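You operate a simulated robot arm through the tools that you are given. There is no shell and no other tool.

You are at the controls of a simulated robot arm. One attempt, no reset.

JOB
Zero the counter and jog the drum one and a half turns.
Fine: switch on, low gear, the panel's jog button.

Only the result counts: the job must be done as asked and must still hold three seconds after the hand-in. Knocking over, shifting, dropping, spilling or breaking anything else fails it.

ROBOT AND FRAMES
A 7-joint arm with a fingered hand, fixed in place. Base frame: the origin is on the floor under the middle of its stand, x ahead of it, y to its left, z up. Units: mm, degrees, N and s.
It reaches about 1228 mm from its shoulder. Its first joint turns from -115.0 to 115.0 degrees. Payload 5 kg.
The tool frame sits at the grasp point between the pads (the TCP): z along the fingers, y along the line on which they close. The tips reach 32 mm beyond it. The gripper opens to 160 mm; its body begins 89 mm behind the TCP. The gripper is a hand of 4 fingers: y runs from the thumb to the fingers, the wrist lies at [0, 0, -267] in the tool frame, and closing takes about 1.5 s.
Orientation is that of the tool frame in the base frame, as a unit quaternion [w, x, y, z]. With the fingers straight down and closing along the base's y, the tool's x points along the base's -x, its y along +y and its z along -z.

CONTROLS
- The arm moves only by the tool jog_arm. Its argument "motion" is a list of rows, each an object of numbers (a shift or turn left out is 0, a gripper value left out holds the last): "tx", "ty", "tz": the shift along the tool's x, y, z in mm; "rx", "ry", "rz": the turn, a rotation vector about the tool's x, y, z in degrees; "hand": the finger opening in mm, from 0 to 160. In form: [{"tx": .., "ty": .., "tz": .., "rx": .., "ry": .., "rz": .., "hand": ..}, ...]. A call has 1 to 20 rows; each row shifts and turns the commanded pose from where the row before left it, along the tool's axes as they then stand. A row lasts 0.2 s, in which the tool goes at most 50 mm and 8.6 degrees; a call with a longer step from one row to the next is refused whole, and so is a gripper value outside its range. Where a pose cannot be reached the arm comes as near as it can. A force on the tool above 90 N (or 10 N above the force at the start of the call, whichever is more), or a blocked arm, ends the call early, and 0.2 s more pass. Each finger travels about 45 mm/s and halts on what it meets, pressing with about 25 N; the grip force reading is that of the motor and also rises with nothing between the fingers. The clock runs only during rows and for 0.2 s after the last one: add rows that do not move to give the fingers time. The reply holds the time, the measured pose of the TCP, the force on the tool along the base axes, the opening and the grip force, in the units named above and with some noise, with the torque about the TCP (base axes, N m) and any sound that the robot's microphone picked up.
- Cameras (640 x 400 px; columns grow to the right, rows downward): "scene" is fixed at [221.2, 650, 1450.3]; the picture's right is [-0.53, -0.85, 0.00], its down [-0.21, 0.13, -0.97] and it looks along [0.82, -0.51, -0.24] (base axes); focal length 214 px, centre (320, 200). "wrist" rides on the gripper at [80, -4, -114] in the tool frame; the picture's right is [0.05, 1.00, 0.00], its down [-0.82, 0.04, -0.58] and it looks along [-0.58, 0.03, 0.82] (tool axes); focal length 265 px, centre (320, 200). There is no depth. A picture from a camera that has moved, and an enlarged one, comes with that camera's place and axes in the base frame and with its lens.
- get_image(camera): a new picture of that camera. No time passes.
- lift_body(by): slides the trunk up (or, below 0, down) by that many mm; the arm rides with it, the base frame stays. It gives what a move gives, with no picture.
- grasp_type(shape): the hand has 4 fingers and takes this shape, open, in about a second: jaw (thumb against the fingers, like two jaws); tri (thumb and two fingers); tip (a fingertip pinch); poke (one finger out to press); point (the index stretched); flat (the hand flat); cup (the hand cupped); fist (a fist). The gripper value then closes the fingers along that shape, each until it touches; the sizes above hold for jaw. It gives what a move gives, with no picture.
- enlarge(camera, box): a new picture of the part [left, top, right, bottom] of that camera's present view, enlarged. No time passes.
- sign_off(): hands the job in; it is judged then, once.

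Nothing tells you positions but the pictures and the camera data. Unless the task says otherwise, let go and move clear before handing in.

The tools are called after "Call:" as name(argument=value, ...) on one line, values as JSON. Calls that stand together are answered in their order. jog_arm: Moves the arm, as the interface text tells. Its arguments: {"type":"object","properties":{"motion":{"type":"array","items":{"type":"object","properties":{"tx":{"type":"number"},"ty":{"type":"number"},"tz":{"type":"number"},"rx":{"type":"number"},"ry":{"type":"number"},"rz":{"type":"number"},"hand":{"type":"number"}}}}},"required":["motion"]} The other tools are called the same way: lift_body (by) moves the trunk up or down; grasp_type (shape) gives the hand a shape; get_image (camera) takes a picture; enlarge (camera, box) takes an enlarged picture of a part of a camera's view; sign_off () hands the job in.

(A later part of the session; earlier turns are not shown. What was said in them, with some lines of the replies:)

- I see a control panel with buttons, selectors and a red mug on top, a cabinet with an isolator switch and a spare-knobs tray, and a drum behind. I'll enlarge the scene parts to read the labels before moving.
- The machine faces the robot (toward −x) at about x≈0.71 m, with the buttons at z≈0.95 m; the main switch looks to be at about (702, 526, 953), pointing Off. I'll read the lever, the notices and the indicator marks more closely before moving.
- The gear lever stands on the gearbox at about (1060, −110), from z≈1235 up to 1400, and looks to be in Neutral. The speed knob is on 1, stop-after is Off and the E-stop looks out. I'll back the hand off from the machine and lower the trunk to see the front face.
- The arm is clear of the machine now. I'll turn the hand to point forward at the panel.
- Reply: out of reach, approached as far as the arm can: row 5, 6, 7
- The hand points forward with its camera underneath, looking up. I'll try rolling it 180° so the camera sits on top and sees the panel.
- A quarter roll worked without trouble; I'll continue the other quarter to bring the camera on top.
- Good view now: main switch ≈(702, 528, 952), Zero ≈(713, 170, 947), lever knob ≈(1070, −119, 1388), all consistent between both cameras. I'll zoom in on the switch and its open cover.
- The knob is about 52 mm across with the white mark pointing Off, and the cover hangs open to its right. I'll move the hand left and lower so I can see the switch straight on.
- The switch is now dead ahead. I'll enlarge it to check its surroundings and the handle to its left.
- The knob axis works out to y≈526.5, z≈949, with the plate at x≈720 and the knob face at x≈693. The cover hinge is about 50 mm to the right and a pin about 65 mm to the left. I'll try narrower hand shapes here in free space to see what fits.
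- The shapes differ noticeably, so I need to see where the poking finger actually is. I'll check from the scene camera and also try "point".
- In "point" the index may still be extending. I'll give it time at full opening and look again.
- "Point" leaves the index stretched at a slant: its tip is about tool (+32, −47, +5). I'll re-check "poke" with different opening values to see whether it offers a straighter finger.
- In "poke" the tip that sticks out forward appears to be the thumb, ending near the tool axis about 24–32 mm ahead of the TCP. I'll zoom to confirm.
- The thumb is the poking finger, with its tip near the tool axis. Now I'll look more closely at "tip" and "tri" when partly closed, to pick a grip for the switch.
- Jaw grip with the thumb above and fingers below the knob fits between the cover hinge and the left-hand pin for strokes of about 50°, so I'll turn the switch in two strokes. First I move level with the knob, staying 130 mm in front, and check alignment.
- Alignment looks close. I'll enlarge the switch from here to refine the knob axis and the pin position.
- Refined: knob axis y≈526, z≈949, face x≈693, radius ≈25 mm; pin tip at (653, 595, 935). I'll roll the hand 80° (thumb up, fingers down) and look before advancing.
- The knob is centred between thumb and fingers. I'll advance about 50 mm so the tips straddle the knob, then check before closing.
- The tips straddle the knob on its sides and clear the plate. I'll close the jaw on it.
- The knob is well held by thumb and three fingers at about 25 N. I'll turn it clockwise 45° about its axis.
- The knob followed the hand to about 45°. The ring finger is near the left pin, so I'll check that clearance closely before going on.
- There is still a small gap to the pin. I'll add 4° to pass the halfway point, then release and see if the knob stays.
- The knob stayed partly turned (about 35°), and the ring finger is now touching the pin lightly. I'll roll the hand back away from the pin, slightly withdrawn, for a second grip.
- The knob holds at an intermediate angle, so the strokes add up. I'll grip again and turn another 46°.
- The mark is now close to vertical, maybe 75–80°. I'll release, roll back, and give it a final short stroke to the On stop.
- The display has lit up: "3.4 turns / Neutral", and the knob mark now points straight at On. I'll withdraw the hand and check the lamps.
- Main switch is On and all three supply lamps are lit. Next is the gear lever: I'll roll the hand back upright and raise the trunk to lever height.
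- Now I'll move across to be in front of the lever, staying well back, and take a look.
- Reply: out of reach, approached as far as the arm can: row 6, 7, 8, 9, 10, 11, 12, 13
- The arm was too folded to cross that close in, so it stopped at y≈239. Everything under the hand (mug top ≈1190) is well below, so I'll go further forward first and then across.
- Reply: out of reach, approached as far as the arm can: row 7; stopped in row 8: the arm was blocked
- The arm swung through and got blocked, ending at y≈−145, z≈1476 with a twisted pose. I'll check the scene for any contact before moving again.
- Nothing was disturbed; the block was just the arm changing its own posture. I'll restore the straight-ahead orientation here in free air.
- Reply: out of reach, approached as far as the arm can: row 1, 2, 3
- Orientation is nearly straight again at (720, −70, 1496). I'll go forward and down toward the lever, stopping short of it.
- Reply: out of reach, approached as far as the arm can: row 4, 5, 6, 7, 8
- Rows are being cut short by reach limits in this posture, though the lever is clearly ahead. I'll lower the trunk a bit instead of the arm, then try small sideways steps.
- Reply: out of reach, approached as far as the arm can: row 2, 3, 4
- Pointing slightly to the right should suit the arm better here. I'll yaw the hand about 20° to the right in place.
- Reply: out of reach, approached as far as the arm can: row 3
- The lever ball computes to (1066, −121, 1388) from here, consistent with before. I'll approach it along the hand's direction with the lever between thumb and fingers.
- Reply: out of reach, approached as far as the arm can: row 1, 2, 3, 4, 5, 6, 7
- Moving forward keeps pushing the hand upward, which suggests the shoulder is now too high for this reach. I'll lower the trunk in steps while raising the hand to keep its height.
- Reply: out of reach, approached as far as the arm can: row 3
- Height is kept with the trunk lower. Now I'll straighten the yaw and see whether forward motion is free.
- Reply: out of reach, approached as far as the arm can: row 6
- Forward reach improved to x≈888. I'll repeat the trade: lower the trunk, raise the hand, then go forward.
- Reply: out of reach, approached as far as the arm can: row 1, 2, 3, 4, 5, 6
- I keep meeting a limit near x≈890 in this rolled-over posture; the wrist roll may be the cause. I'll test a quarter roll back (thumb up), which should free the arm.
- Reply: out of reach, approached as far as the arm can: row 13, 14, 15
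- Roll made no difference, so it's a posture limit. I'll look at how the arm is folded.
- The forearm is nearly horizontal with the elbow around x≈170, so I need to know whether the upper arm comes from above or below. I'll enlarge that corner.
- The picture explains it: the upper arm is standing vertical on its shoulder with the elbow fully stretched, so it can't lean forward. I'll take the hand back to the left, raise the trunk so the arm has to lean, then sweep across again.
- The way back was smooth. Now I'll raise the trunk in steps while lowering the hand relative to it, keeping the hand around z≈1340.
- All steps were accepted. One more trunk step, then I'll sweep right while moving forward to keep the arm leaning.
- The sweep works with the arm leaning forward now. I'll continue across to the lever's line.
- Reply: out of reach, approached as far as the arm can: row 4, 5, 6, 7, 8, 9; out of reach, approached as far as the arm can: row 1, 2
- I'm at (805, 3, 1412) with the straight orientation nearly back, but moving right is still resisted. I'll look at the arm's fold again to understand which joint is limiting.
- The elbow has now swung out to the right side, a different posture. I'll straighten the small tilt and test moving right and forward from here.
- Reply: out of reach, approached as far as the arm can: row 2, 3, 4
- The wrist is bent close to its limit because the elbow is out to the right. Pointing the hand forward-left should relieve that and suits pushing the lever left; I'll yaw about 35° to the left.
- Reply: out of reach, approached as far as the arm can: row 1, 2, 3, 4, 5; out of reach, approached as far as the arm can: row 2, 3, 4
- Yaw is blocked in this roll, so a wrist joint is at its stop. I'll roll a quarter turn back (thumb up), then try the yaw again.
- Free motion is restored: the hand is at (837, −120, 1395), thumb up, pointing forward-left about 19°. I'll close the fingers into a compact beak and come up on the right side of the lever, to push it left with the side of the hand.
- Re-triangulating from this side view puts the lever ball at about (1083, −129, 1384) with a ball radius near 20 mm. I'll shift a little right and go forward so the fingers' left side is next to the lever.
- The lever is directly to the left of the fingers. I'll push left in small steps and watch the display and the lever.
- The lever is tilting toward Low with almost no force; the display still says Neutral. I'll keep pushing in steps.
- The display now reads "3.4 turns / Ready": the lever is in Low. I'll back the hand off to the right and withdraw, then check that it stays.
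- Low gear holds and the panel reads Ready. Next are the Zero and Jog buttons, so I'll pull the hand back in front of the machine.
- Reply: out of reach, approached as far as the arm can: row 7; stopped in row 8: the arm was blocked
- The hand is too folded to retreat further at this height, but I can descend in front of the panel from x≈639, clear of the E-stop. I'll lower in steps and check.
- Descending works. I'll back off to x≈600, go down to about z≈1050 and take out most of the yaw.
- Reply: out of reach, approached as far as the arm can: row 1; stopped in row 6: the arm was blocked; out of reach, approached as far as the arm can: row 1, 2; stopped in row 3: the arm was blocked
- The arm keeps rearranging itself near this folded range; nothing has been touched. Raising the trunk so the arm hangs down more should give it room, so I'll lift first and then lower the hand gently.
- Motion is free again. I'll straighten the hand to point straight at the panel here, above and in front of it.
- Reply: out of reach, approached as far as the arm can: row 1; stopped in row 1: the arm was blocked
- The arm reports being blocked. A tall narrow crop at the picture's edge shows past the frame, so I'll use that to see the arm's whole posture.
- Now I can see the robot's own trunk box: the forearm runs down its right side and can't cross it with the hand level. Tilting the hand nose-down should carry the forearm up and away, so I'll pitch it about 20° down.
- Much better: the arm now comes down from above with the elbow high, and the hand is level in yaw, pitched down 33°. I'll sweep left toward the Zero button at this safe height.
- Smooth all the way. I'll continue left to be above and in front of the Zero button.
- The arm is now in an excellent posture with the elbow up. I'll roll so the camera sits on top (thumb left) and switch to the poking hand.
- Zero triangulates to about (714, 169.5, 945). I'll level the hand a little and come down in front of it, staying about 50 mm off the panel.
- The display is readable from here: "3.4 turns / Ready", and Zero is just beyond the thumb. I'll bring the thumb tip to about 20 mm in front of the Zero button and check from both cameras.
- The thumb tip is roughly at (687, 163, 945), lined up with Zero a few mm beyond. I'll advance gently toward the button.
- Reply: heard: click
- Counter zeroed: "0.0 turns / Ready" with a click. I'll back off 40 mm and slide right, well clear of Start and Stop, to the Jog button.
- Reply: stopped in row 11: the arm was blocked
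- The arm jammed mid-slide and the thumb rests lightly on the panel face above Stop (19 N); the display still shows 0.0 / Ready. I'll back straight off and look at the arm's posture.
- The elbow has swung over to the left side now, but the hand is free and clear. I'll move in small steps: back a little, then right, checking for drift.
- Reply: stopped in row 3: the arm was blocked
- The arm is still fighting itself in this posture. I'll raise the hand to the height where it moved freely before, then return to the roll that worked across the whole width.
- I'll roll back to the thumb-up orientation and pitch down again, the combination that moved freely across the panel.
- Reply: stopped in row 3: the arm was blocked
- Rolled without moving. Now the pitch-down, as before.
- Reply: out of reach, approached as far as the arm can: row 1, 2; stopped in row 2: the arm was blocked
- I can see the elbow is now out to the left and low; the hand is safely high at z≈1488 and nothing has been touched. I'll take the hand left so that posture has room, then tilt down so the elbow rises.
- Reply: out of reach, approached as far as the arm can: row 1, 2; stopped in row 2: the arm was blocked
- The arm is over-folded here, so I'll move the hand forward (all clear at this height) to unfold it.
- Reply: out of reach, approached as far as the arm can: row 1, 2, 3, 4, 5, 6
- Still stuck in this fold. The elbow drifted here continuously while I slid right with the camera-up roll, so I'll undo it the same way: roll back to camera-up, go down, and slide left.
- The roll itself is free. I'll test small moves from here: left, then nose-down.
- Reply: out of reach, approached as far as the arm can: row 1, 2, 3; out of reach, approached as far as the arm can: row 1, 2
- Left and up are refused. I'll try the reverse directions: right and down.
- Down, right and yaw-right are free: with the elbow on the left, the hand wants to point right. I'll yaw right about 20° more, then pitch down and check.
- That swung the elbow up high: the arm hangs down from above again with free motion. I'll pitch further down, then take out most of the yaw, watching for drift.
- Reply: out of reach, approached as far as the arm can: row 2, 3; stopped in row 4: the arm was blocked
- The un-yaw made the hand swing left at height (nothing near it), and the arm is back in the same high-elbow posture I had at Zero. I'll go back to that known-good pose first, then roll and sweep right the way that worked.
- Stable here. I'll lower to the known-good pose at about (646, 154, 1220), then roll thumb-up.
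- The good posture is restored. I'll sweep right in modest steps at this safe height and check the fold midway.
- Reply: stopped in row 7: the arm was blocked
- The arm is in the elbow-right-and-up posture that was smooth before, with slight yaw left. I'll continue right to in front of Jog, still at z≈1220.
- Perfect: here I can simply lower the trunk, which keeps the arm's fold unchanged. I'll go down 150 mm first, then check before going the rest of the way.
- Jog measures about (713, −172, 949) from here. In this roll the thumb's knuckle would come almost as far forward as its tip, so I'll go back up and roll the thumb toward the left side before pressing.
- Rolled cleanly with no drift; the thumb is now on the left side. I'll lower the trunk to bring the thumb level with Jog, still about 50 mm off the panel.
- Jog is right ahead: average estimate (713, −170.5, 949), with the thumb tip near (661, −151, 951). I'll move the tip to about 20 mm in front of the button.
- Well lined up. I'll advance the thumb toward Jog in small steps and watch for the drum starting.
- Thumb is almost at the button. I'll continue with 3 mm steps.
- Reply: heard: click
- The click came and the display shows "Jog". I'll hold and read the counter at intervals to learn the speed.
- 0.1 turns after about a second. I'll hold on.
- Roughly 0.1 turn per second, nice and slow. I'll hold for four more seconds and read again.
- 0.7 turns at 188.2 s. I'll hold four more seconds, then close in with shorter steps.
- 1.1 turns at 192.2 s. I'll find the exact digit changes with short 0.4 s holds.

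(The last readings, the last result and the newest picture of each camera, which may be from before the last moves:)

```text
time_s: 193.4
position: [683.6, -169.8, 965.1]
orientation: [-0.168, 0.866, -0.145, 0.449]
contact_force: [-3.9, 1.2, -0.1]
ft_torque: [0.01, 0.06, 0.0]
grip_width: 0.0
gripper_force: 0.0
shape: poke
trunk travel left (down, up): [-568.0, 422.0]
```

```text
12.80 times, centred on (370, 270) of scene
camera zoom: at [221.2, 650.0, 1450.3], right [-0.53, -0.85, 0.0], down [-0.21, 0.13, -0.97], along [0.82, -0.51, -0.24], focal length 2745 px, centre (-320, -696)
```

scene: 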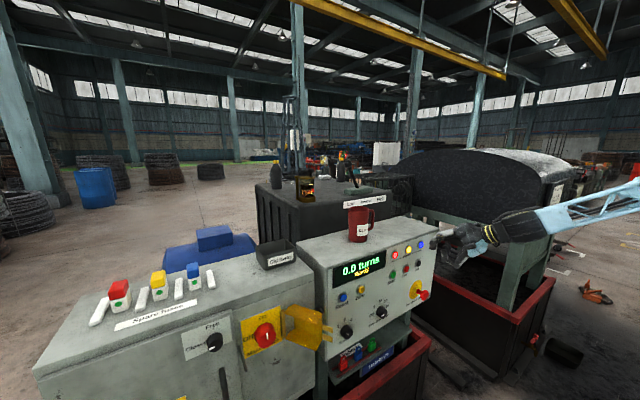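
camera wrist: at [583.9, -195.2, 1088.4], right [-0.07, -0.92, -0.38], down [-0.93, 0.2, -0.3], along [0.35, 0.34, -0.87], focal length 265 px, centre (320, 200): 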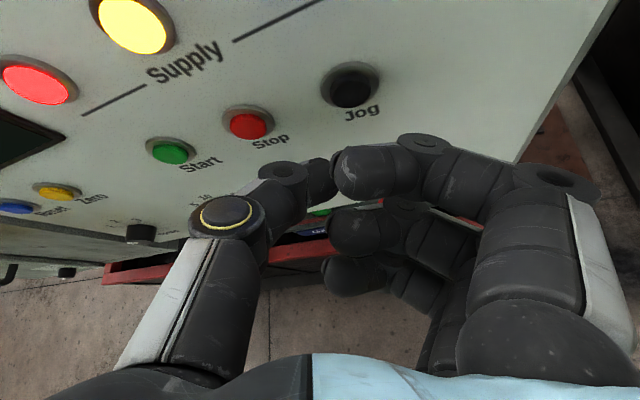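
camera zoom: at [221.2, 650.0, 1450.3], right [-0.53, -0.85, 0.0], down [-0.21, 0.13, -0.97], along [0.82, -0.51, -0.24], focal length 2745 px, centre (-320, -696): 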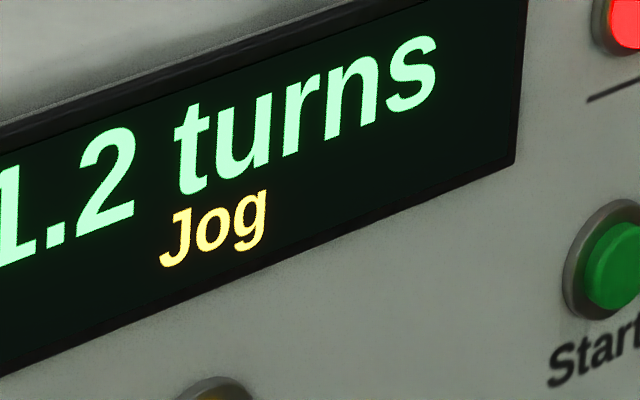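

The 1.1→1.2 change came about 192.4 s, consistent with 0.1 turn/s and a rounded display. I'll keep stepping and note the next changes.

Call:
jog_arm(motion=[{}])

Call:
enlarge(camera="scene", box=[345, 255, 395, 285])

Call:
jog_arm(motion=[{}, {}])

Call:
enlarge(camera="scene", box=[345, 255, 395, 285])

Call:
jog_arm(motion=[{}])

Call:
enlarge(camera="scene", box=[345, 255, 395, 285])

```text
time_s: 193.8
position: [682.5, -170.3, 964.2]
orientation: [-0.168, 0.866, -0.146, 0.449]
contact_force: [-3.0, 0.6, -0.4]
ft_torque: [0.02, 0.08, 0.04]
grip_width: 0.0
gripper_force: 0.0
shape: poke
trunk travel left (down, up): [-568.0, 422.0]
```

```text
12.80 times, centred on (370, 270) of scene
camera zoom: at [221.2, 650.0, 1450.3], right [-0.53, -0.85, 0.0], down [-0.21, 0.13, -0.97], along [0.82, -0.51, -0.24], focal length 2745 px, centre (-320, -696)
```

zoom: 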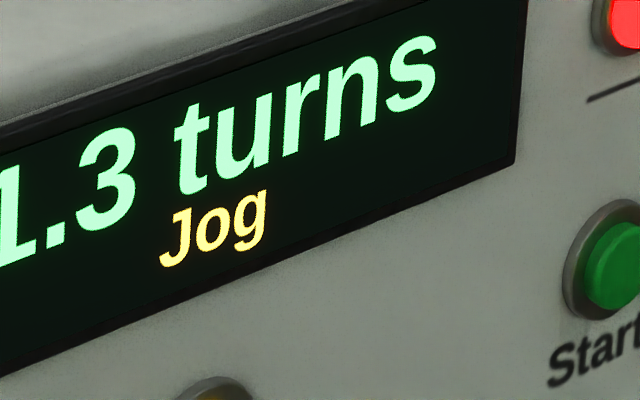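

```text
time_s: 194.4
position: [683.5, -170.8, 963.3]
orientation: [-0.166, 0.866, -0.146, 0.449]
contact_force: [-3.9, 1.0, -0.4]
ft_torque: [0.02, 0.1, 0.0]
grip_width: 0.1
gripper_force: 0.0
shape: poke
trunk travel left (down, up): [-568.0, 422.0]
```

```text
12.80 times, centred on (370, 270) of scene
camera zoom: at [221.2, 650.0, 1450.3], right [-0.53, -0.85, 0.0], down [-0.21, 0.13, -0.97], along [0.82, -0.51, -0.24], focal length 2745 px, centre (-320, -696)
```

zoom: 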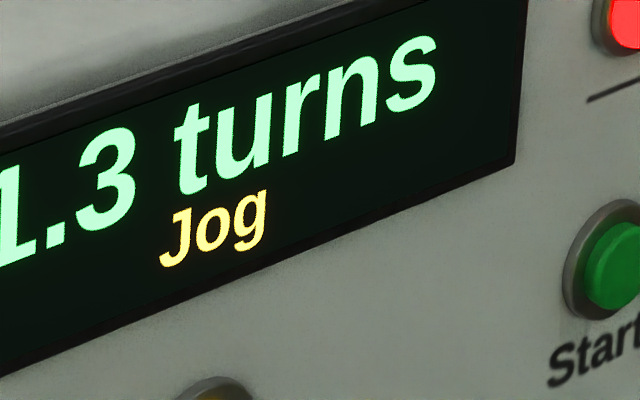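

```text
time_s: 194.8
position: [683.2, -171.4, 963.4]
orientation: [-0.168, 0.866, -0.146, 0.449]
contact_force: [-3.5, 0.6, -0.9]
ft_torque: [-0.03, 0.07, -0.01]
grip_width: 0.0
gripper_force: 0.0
shape: poke
trunk travel left (down, up): [-568.0, 422.0]
```

```text
12.80 times, centred on (370, 270) of scene
camera zoom: at [221.2, 650.0, 1450.3], right [-0.53, -0.85, 0.0], down [-0.21, 0.13, -0.97], along [0.82, -0.51, -0.24], focal length 2745 px, centre (-320, -696)
```

zoom: 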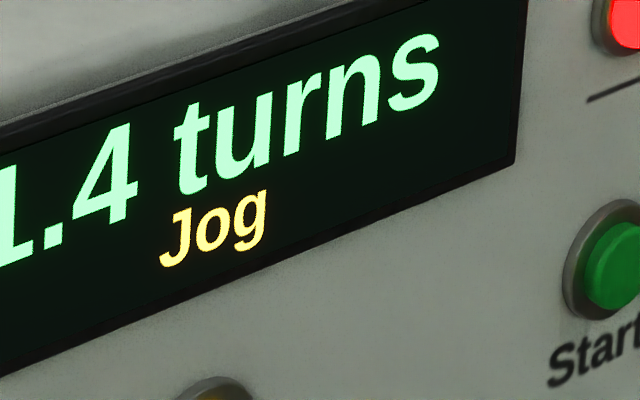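

The digit changes fall at about x.5 s, so true 1.50 turns should come at about 196.0 s. I'll hold one more second and then draw the thumb back at that moment.

Call:
jog_arm(motion=[{}, {}, {}, {}, {}, {"tx": -5.5, "ty": 1, "tz": -8.3}, {"tx": -5.5, "ty": 1, "tz": -8.3}])

Call:
enlarge(camera="scene", box=[340, 220, 450, 310])

```text
time_s: 196.4
position: [663.1, -169.9, 964.6]
orientation: [-0.167, 0.866, -0.147, 0.448]
contact_force: [0.3, -0.4, -0.2]
ft_torque: [0.01, 0.02, 0.02]
grip_width: 0.0
gripper_force: 0.0
shape: poke
trunk travel left (down, up): [-568.0, 422.0]
```

```text
4.44 times, centred on (395, 265) of scene
camera zoom: at [221.2, 650.0, 1450.3], right [-0.53, -0.85, 0.0], down [-0.21, 0.13, -0.97], along [0.82, -0.51, -0.24], focal length 953 px, centre (-13, -89)
```

zoom: 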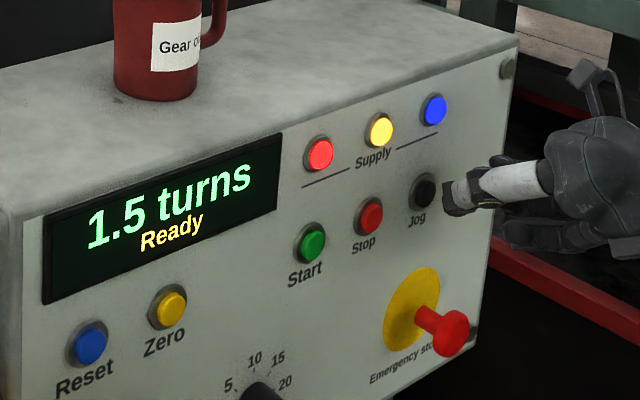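

It reads "1.5 turns / Ready" with the button released. I'll retrace the approach away from the panel and raise the trunk to move clear.

Call:
jog_arm(motion=[{"tx": -7.7, "ty": -5.4, "tz": -7.3}, {"tx": -7.7, "ty": -5.4, "tz": -7.3}, {"tx": -7.7, "ty": -5.4, "tz": -7.3}, {}])

Call:
lift_body(by=220)

Call:
get_image(camera="scene")

Call:
get_image(camera="wrist")

Call:
enlarge(camera="scene", box=[320, 150, 440, 285])

Call:
enlarge(camera="scene", box=[180, 270, 400, 390])

```text
time_s: 197.4
position: [633.9, -150.2, 967.5]
orientation: [-0.168, 0.866, -0.145, 0.449]
contact_force: [0.7, 0.2, -0.4]
ft_torque: [0.0, 0.02, 0.01]
grip_width: 0.1
gripper_force: 0.0
shape: poke
trunk travel left (down, up): [-568.0, 422.0]
```

```text
time_s: 199.8
position: [634.1, -148.7, 1185.8]
orientation: [-0.167, 0.866, -0.147, 0.449]
contact_force: [0.5, -0.6, 0.4]
ft_torque: [0.04, 0.01, 0.02]
grip_width: 0.0
gripper_force: 0.1
shape: poke
trunk travel left (down, up): [-788.0, 202.0]
```

```text
taken
```

scene: 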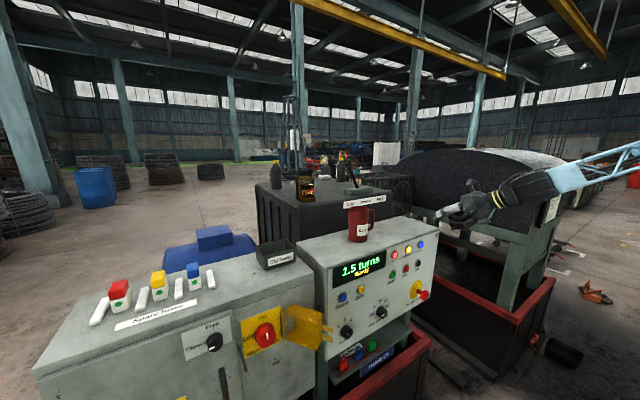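

```text
taken
camera wrist: at [584.6, -194.7, 1309.2], right [-0.07, -0.92, -0.38], down [-0.93, 0.2, -0.3], along [0.35, 0.34, -0.87], focal length 265 px, centre (320, 200)
```

wrist: 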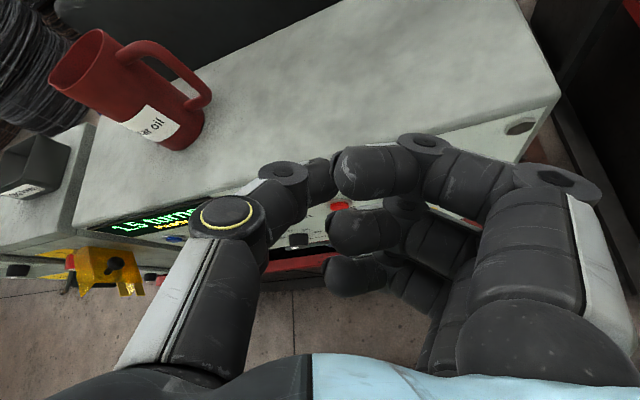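

```text
2.96 times, centred on (380, 218) of scene
camera zoom: at [221.2, 650.0, 1450.3], right [-0.53, -0.85, 0.0], down [-0.21, 0.13, -0.97], along [0.82, -0.51, -0.24], focal length 636 px, centre (142, 148)
```

zoom: 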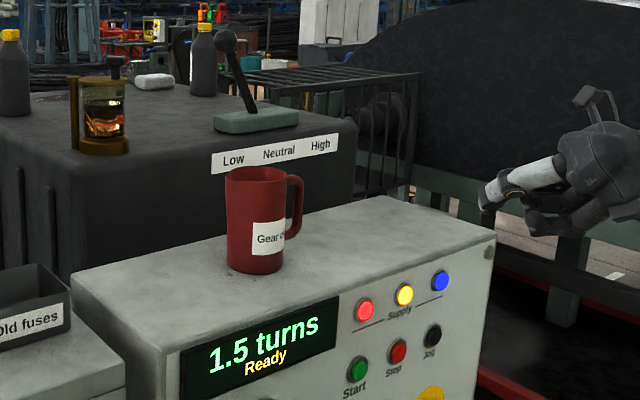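

```text
2.91 times, centred on (290, 330) of scene
camera zoom: at [221.2, 650.0, 1450.3], right [-0.53, -0.85, 0.0], down [-0.21, 0.13, -0.97], along [0.82, -0.51, -0.24], focal length 624 px, centre (407, -178)
```

zoom: 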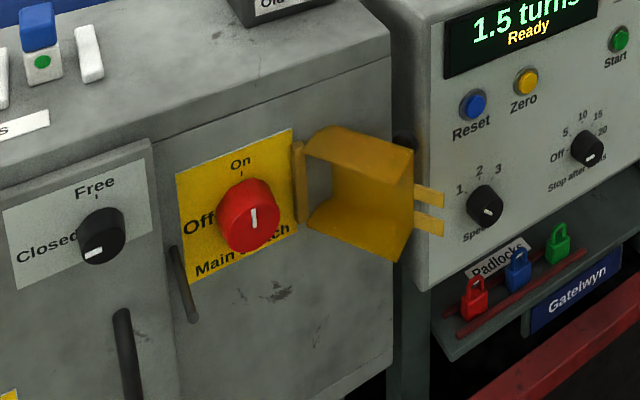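

The counter still reads "1.5 turns / Ready" more than three seconds after I released Jog. The lever is in Low and the main switch is On. The mug, fuses, padlocks, cover and other knobs are where they started, and the hand is clear of the machine, so I'm handing in.

Call:
sign_off()

```text
The job is handed in.
```

The counter was zeroed and the drum jogged one and a half turns. The display read "1.5 turns / Ready" and was still steady about 3.5 seconds after I let go of Jog. I've handed the job in, but no verdict came back.

- **Power:** the main switch is On and all three supply lamps are lit.
- **Gear:** the lever is in Low.
- **Zero and jog:** Zero took the counter from 3.4 to 0.0. I then held Jog for about 15 seconds at roughly 0.1 turn per second and released it at 1.5.
- **Contact with the machine:** a finger pressed against the pin beside the main switch while I turned the knob. Later the thumb rested on the panel face above Stop, at about 19 N. I saw no damage from either, and no other control was triggered.
- **Everything else:** the mug, fuses, padlocks, switch cover and other knobs look as they did at the start. The hand is clear of the machine.
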